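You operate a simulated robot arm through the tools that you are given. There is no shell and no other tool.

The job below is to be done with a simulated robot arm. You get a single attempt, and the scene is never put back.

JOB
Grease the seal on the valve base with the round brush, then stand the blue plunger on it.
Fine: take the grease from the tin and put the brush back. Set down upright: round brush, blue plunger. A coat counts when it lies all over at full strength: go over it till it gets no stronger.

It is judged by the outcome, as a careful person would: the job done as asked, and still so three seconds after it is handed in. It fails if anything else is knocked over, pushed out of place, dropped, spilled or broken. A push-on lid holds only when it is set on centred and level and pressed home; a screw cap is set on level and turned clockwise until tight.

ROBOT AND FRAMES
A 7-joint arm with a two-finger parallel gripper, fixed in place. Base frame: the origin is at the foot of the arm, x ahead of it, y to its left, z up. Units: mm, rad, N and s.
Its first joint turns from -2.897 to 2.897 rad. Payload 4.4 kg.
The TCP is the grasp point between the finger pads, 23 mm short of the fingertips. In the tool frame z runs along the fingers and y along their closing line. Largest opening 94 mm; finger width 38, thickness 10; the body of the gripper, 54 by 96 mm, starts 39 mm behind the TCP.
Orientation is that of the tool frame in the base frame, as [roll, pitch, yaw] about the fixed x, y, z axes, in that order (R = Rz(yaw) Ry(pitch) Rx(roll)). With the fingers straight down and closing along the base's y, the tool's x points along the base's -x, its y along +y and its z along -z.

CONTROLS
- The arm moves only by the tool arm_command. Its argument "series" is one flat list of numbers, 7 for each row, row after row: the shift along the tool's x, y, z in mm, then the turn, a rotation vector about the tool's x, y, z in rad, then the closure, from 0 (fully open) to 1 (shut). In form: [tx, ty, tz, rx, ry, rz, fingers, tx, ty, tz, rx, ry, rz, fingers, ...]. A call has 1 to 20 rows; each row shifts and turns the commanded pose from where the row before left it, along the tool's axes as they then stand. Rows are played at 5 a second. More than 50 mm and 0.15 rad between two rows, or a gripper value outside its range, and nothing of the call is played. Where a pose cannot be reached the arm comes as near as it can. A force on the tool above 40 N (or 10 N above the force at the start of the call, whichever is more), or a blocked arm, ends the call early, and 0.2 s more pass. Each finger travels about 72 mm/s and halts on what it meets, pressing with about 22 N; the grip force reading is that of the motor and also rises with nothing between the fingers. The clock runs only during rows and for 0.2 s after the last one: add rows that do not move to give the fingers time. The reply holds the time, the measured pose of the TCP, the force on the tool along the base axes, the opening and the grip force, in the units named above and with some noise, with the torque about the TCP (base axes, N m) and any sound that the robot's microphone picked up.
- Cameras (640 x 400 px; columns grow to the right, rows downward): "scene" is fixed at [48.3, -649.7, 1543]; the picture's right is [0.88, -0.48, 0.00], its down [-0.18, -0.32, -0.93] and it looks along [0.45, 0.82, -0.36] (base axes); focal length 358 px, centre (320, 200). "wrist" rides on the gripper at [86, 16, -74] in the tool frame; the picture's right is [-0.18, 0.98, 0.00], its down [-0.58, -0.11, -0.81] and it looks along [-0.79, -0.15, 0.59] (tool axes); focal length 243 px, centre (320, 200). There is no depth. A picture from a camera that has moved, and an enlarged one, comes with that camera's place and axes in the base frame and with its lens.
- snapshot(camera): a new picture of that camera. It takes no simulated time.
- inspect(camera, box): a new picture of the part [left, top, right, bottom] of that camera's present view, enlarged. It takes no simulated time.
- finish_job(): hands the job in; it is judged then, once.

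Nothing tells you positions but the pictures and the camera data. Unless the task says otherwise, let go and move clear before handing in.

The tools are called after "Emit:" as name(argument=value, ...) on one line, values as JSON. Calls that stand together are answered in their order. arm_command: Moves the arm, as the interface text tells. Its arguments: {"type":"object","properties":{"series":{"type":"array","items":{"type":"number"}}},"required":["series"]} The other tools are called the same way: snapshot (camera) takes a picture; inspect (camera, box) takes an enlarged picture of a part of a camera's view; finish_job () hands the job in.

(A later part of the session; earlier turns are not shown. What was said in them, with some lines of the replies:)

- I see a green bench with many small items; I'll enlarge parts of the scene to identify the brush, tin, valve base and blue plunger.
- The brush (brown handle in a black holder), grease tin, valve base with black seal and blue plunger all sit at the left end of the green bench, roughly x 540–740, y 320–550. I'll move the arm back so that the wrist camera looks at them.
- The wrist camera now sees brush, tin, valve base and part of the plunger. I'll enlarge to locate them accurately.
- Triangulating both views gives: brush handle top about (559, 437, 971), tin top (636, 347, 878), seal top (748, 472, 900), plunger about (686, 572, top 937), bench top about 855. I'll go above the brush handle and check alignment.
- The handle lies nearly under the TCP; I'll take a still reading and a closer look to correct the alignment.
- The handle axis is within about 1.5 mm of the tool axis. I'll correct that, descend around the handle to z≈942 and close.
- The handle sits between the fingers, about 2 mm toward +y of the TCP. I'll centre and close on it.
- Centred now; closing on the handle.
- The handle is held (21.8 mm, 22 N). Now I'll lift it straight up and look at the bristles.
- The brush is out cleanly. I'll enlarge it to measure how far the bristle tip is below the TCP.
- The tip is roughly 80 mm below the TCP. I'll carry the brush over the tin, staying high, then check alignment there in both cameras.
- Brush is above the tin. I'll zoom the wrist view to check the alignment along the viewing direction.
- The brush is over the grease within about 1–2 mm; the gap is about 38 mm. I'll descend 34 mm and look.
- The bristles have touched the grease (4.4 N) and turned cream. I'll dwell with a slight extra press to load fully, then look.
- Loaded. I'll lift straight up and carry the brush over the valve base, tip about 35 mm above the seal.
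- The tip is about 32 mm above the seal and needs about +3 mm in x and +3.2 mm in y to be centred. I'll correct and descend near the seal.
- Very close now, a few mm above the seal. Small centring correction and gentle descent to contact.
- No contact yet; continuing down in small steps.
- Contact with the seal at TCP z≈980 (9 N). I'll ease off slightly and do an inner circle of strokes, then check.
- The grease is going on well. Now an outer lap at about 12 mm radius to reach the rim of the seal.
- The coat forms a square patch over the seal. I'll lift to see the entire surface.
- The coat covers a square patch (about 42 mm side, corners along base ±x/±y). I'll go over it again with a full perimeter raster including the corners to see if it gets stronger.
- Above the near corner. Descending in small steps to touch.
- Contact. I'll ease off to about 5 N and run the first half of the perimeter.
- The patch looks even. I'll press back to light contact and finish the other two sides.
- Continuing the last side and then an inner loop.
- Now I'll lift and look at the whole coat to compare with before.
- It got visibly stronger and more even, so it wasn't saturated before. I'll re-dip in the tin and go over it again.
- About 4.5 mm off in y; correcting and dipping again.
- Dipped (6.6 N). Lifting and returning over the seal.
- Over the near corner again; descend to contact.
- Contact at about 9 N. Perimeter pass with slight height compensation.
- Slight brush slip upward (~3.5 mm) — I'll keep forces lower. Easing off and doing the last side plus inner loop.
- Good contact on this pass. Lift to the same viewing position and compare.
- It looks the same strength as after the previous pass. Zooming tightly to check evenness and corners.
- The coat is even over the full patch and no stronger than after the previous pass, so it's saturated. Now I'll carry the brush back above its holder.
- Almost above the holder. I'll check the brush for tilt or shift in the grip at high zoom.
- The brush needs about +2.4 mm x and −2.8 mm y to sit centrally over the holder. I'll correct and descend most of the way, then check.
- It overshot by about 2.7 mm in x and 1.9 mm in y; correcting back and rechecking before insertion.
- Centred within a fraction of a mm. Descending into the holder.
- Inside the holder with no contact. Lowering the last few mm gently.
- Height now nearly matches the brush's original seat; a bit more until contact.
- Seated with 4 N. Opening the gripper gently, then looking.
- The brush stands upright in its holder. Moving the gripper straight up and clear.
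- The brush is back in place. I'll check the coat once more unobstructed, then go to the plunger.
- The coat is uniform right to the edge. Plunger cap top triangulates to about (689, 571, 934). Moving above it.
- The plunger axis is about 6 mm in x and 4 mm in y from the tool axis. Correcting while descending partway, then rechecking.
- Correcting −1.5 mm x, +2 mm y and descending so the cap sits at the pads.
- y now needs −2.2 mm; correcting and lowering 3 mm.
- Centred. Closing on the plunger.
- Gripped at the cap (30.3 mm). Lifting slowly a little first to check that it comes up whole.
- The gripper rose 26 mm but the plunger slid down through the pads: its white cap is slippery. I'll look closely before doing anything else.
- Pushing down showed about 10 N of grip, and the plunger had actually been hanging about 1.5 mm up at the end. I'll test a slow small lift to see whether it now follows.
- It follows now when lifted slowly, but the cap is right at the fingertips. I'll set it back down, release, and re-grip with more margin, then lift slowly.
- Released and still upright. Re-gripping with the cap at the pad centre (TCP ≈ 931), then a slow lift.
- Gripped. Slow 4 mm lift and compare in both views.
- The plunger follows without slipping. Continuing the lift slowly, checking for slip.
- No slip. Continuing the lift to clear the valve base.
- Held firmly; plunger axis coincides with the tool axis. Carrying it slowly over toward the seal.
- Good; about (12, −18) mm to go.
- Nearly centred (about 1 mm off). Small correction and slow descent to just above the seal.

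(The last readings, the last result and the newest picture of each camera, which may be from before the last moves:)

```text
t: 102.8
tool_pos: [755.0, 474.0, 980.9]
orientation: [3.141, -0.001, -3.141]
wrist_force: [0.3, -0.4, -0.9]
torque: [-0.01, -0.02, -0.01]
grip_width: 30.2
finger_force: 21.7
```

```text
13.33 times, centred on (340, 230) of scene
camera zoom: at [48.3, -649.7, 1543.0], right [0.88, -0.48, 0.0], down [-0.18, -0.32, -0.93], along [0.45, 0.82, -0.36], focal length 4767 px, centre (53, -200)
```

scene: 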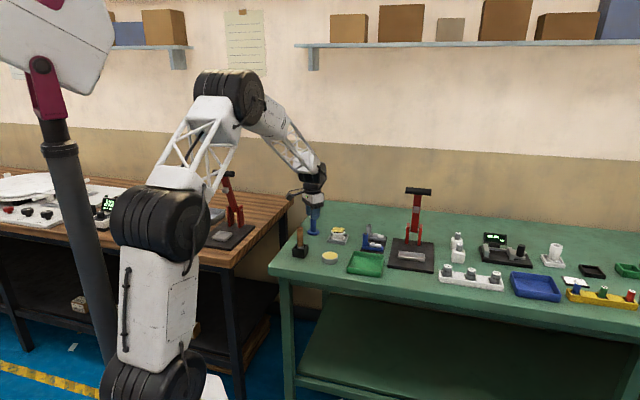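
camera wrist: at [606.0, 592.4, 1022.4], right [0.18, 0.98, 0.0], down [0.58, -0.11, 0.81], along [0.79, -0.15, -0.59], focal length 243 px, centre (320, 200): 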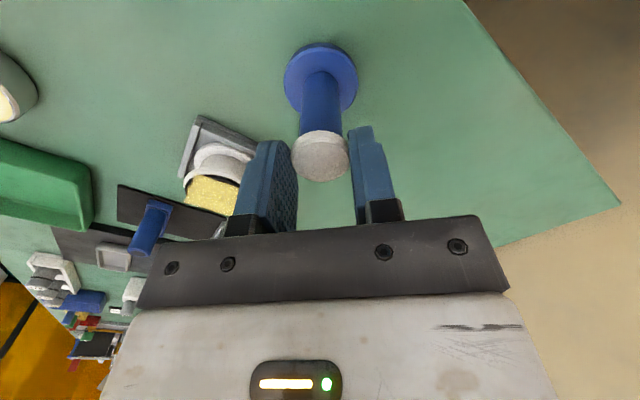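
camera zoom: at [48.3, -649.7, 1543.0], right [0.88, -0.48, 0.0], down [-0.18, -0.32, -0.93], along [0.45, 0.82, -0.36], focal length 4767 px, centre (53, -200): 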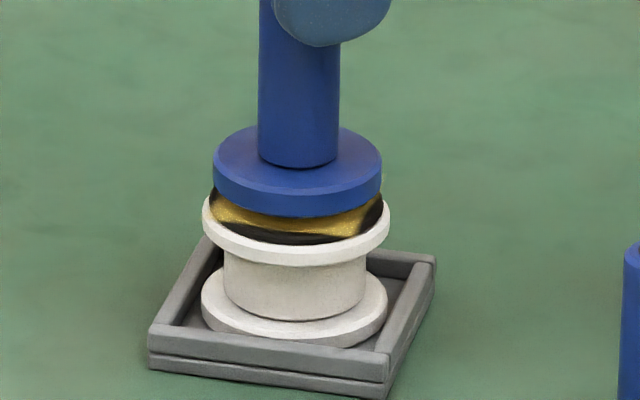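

Both views show even margins left and right. Descending further toward contact.

Emit:
arm_command(series=[0, 0, 1.5, 0, 0, 0, 1, 0, 0, 1.5, 0, 0, 0, 1, 0, 0, 1.5, 0, 0, 0, 1, 0, 0, 1.5, 0, 0, 0, 1, 0, 0, 0, 0, 0, 0, 1, 0, 0, 0, 0, 0, 0, 1])

Emit:
inspect(camera="wrist", box=[260, 20, 380, 140])

Emit:
inspect(camera="scene", box=[325, 215, 355, 245])

```text
t: 104.2
tool_pos: [756.3, 473.4, 976.0]
orientation: [3.142, 0.002, -3.141]
wrist_force: [-1.4, -1.4, 15.2]
torque: [0.01, 0.05, 0.0]
grip_width: 30.7
finger_force: 21.6
```

```text
3.33 times, centred on (320, 80) of wrist
camera zoom: at [667.9, 489.6, 1049.5], right [0.18, 0.98, 0.0], down [0.58, -0.11, 0.81], along [0.79, -0.15, -0.59], focal length 809 px, centre (320, 600)
```

zoom: 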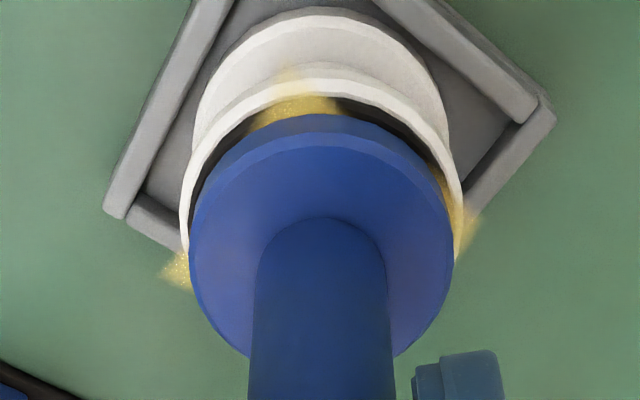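

```text
13.33 times, centred on (340, 230) of scene
camera zoom: at [48.3, -649.7, 1543.0], right [0.88, -0.48, 0.0], down [-0.18, -0.32, -0.93], along [0.45, 0.82, -0.36], focal length 4767 px, centre (53, -200)
```

zoom: 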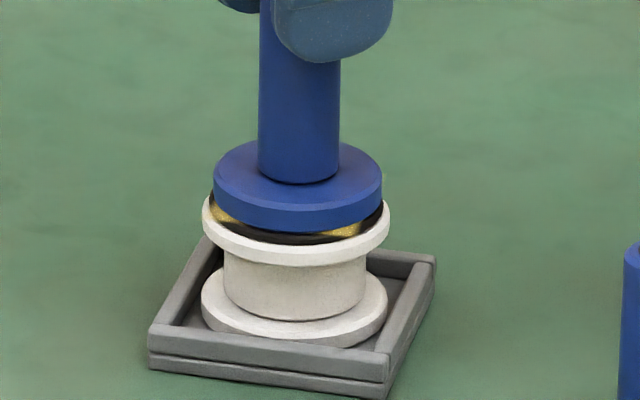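

Contact with 15 N, yet the flange seems to sit a little above the seal. I'll look very closely at the interface before going on.

Emit:
inspect(camera="scene", box=[332, 224, 348, 236])

Emit:
inspect(camera="wrist", box=[280, 25, 360, 75])

Emit:
snapshot(camera="wrist")

```text
16.00 times, centred on (340, 230) of scene
camera zoom: at [48.3, -649.7, 1543.0], right [0.88, -0.48, 0.0], down [-0.18, -0.32, -0.93], along [0.45, 0.82, -0.36], focal length 5720 px, centre (0, -280)
```

zoom: 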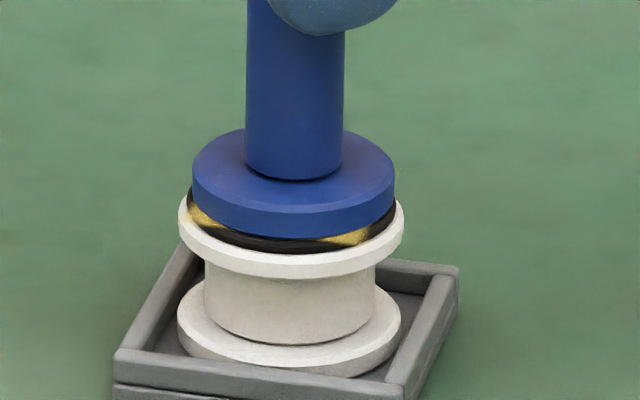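

```text
8.00 times, centred on (320, 50) of wrist
camera zoom: at [667.9, 489.6, 1049.5], right [0.18, 0.98, 0.0], down [0.58, -0.11, 0.81], along [0.79, -0.15, -0.59], focal length 1941 px, centre (320, 1400)
```

zoom: 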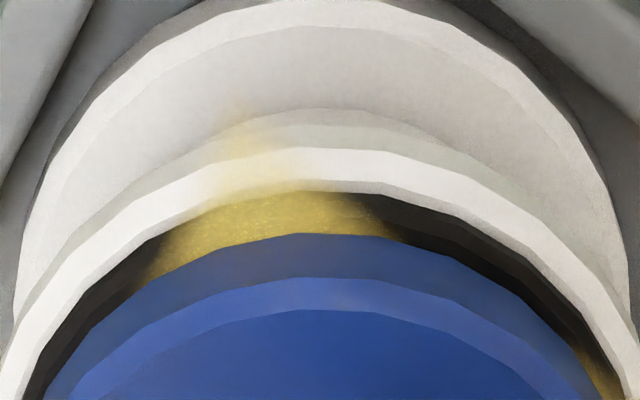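

```text
taken
camera wrist: at [667.9, 489.6, 1049.5], right [0.18, 0.98, 0.0], down [0.58, -0.11, 0.81], along [0.79, -0.15, -0.59], focal length 243 px, centre (320, 200)
```

wrist: 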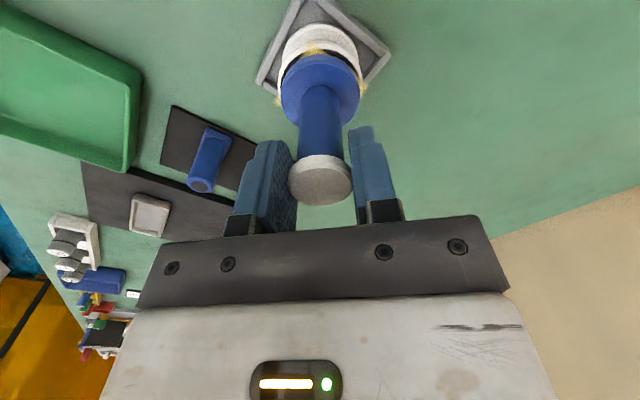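

The flange rests on the raised seal top (the coat plane is higher than the black edge), centred within about half a millimetre. I'll relax the pressing force, then open gently.

Emit:
arm_command(series=[0, 0, -0.6, 0, 0, 0, 1, 0, 0, 0, 0, 0, 0, 1, 0, 0, 0, 0, 0, 0, 1])

Emit:
inspect(camera="scene", box=[325, 205, 355, 240])

```text
t: 105.0
tool_pos: [754.3, 473.3, 975.6]
orientation: [-3.141, 0.0, 3.142]
wrist_force: [2.9, 1.3, 15.1]
torque: [0.04, -0.09, 0.01]
grip_width: 30.5
finger_force: 22.3
```

```text
11.43 times, centred on (340, 222) of scene
camera zoom: at [48.3, -649.7, 1543.0], right [0.88, -0.48, 0.0], down [-0.18, -0.32, -0.93], along [0.45, 0.82, -0.36], focal length 4086 px, centre (91, -57)
```

zoom: 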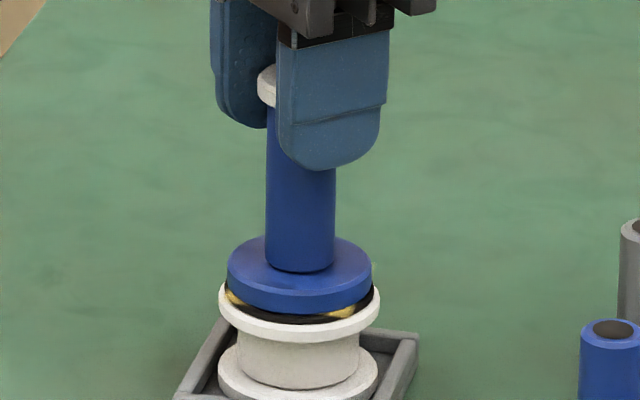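

Emit:
arm_command(series=[0, 0, -0.6, 0, 0, 0, 1, 0, 0, 0, 0, 0, 0, 1, 0, 0, 0, 0, 0, 0, 1])

```text
t: 105.8
tool_pos: [753.7, 472.6, 975.7]
orientation: [-3.139, -0.001, -3.139]
wrist_force: [-1.0, 1.4, 10.1]
torque: [0.02, 0.2, -0.02]
grip_width: 30.3
finger_force: 21.6
```

Emit:
arm_command(series=[0, 0, -0.5, 0, 0, 0, 1, 0, 0, 0, 0, 0, 0, 1, 0, 0, 0, 0, 0, 0, 1])

Emit:
inspect(camera="wrist", box=[260, 20, 380, 140])

Emit:
inspect(camera="scene", box=[325, 215, 355, 245])

```text
t: 106.6
tool_pos: [753.7, 472.7, 975.9]
orientation: [3.141, 0.002, -3.141]
wrist_force: [-0.1, 0.4, -1.3]
torque: [-0.01, 0.01, 0.01]
grip_width: 30.5
finger_force: 22.0
```

```text
3.33 times, centred on (320, 80) of wrist
camera zoom: at [667.0, 488.9, 1049.6], right [0.18, 0.98, 0.0], down [0.58, -0.11, 0.81], along [0.79, -0.15, -0.59], focal length 809 px, centre (320, 600)
```

zoom: 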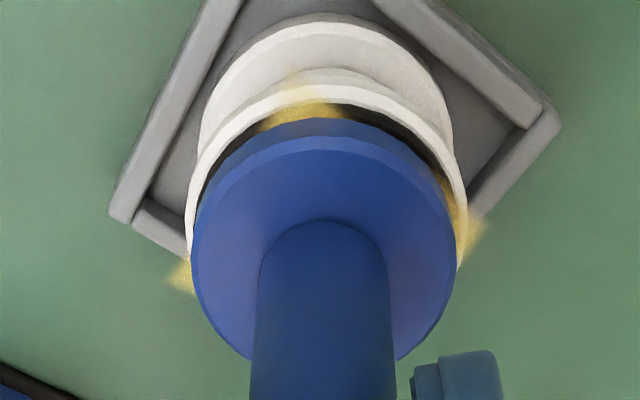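

```text
13.33 times, centred on (340, 230) of scene
camera zoom: at [48.3, -649.7, 1543.0], right [0.88, -0.48, 0.0], down [-0.18, -0.32, -0.93], along [0.45, 0.82, -0.36], focal length 4767 px, centre (53, -200)
```

zoom: 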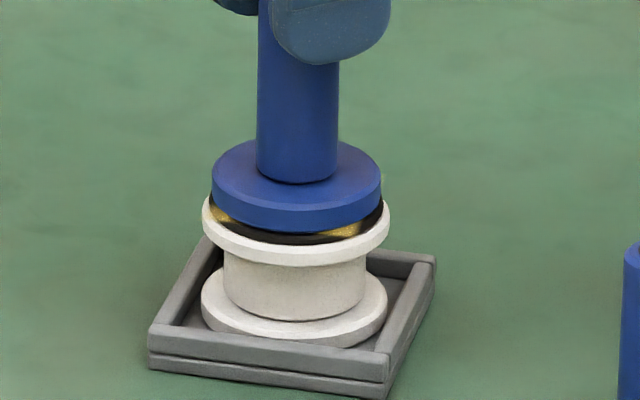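

Force is relaxed; the plunger stands centred within ~0.6 mm. A touch of contact, then opening slowly.

Emit:
arm_command(series=[0, 0, 0.3, 0, 0, 0, 1, 0, 0, 0, 0, 0, 0, 1, 0, 0, 0, 0, 0, 0, 0.66, 0, 0, 0, 0, 0, 0, 0.62, 0, 0, 0, 0, 0, 0, 0.55, 0, 0, 0, 0, 0, 0, 0.4, 0, 0, 0, 0, 0, 0, 0.25, 0, 0, 0, 0, 0, 0, 0.25])

Emit:
inspect(camera="wrist", box=[220, 20, 420, 240])

Emit:
inspect(camera="scene", box=[325, 205, 355, 240])

```text
t: 108.4
tool_pos: [754.1, 473.4, 975.7]
orientation: [3.141, -0.001, -3.141]
wrist_force: [0.5, 0.1, 0.7]
torque: [0.03, -0.02, 0.01]
grip_width: 70.0
finger_force: 0.1
```

```text
1.82 times, centred on (320, 130) of wrist
camera zoom: at [667.1, 488.8, 1049.7], right [0.18, 0.98, 0.0], down [0.58, -0.11, 0.81], along [0.79, -0.15, -0.59], focal length 441 px, centre (320, 327)
```

zoom: 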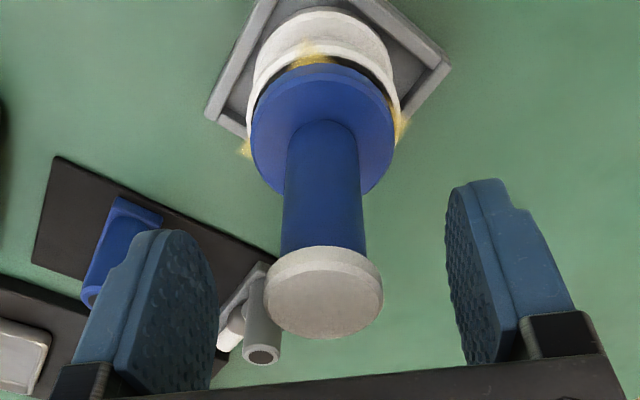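

```text
11.43 times, centred on (340, 222) of scene
camera zoom: at [48.3, -649.7, 1543.0], right [0.88, -0.48, 0.0], down [-0.18, -0.32, -0.93], along [0.45, 0.82, -0.36], focal length 4086 px, centre (91, -57)
```

zoom: 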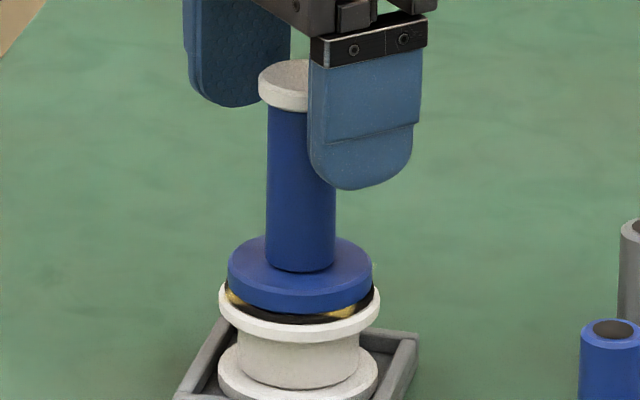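

The plunger stands upright on the seal. Retreating straight up.

Emit:
arm_command(series=[0, 0, -5, 0, 0, 0, 0.1, 0, 0, -10, 0, 0, 0, 0, 0, 0, -15, 0, 0, 0, 0, 0, 0, -25, 0, 0, 0, 0, 0, 0, -25, 0, 0, 0, 0, 0, 0, -25, 0, 0, 0, 0, 25, -15, -15, 0, 0, 0, 0, 25, -15, -15, 0, 0, 0, 0, 25, -15, -15, 0, 0, 0, 0, 0, 0, 0, 0, 0, 0, 0])

Emit:
snapshot(camera="scene")

Emit:
inspect(camera="scene", box=[280, 195, 360, 275])

Emit:
snapshot(camera="wrist")

```text
t: 110.6
tool_pos: [677.9, 427.6, 1126.0]
orientation: [-3.141, 0.001, -3.141]
wrist_force: [-0.2, -0.2, -0.4]
torque: [0.01, 0.03, 0.01]
grip_width: 94.3
finger_force: 0.0
```

```text
taken
```

scene: 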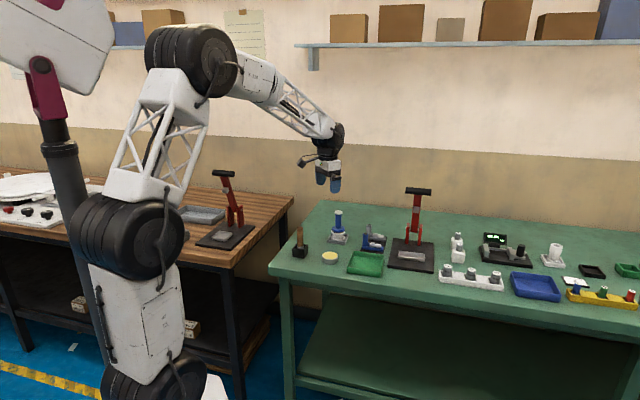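

```text
5.00 times, centred on (320, 235) of scene
camera zoom: at [48.3, -649.7, 1543.0], right [0.88, -0.48, 0.0], down [-0.18, -0.32, -0.93], along [0.45, 0.82, -0.36], focal length 1788 px, centre (320, 25)
```

zoom: 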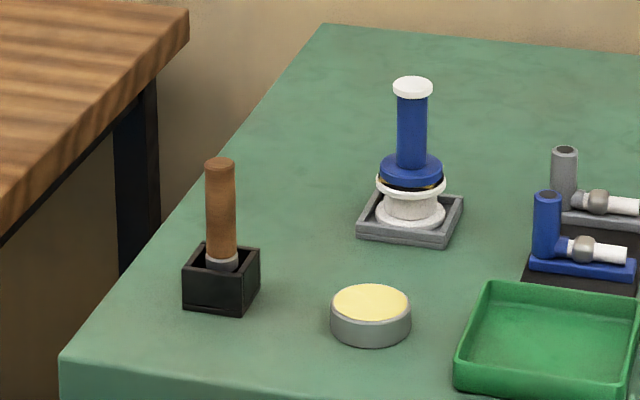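

```text
taken
camera wrist: at [590.4, 442.6, 1199.5], right [0.18, 0.98, 0.0], down [0.58, -0.11, 0.81], along [0.79, -0.15, -0.59], focal length 243 px, centre (320, 200)
```

wrist: 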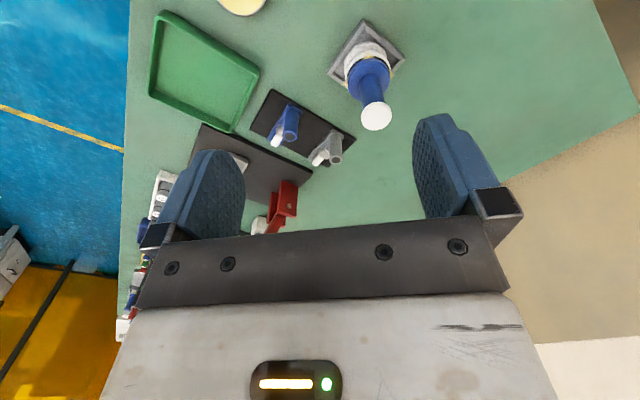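

Everything stands as wanted: brush back upright in its holder, tin in place, plunger upright and centred on the greased seal. A last close look for stability.

Emit:
arm_command(series=[0, 0, 0, 0, 0, 0, 0, 0, 0, 0, 0, 0, 0, 0, 0, 0, 0, 0, 0, 0, 0, 0, 0, 0, 0, 0, 0, 0, 0, 0, 0, 0, 0, 0, 0])

Emit:
inspect(camera="scene", box=[323, 205, 357, 245])

Emit:
inspect(camera="wrist", box=[320, 10, 420, 140])

```text
t: 111.8
tool_pos: [677.1, 426.1, 1125.9]
orientation: [-3.141, 0.0, 3.141]
wrist_force: [0.0, 0.4, -0.3]
torque: [0.01, 0.0, -0.02]
grip_width: 93.8
finger_force: 0.0
```

```text
10.00 times, centred on (340, 225) of scene
camera zoom: at [48.3, -649.7, 1543.0], right [0.88, -0.48, 0.0], down [-0.18, -0.32, -0.93], along [0.45, 0.82, -0.36], focal length 3575 px, centre (120, -50)
```

zoom: 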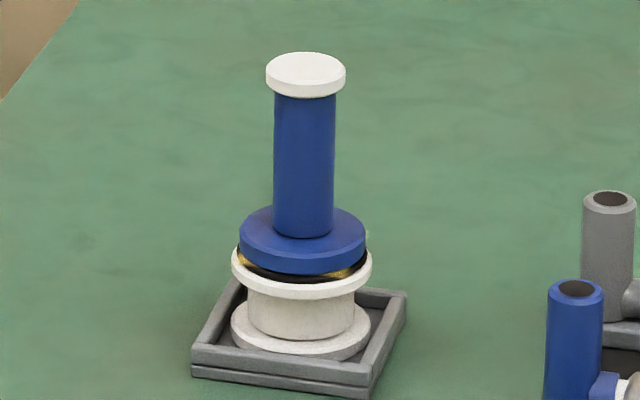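

```text
3.08 times, centred on (370, 75) of wrist
camera zoom: at [590.7, 442.8, 1199.5], right [0.18, 0.98, 0.0], down [0.58, -0.11, 0.81], along [0.79, -0.15, -0.59], focal length 746 px, centre (166, 585)
```

zoom: 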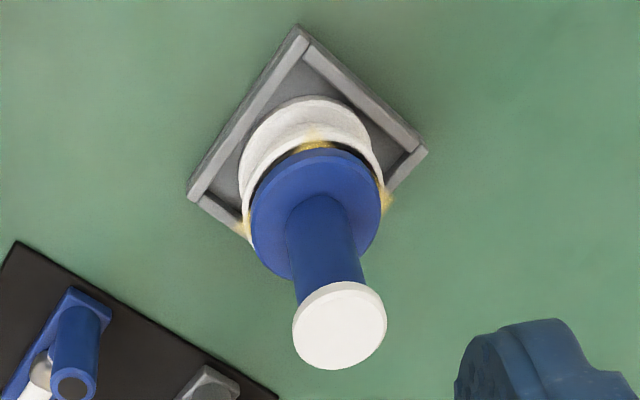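

The plunger is standing steady, upright and centred on the greased seal. The brush is back in its holder and the gripper is clear, so I'm handing the job in.

Emit:
finish_job()

```text
The job is handed in.
```

I greased the seal with the round brush and put the brush back upright in its holder. The blue plunger now stands upright on the seal. I handed the job in and haven't seen a verdict.

- **Coat:** I loaded the brush from the tin twice and made three passes. The third pass looked no stronger than the second, and the coat looked even all over. I judged this by eye from the pictures.
- **Plunger:** It is centred on the seal to within about 0.6 mm. It was still steady after I let go and moved clear.
- **First lift:** On my first try the plunger slid down through the fingers and rose only about 1.5 mm. I set it down, gripped it again and carried it slowly, and it did not slip again.
- **Brush grip:** The brush slipped a few millimetres in the gripper while spreading grease. I allowed for that when lowering it into the holder.

In the last pictures the tin and everything else on the bench look undisturbed.
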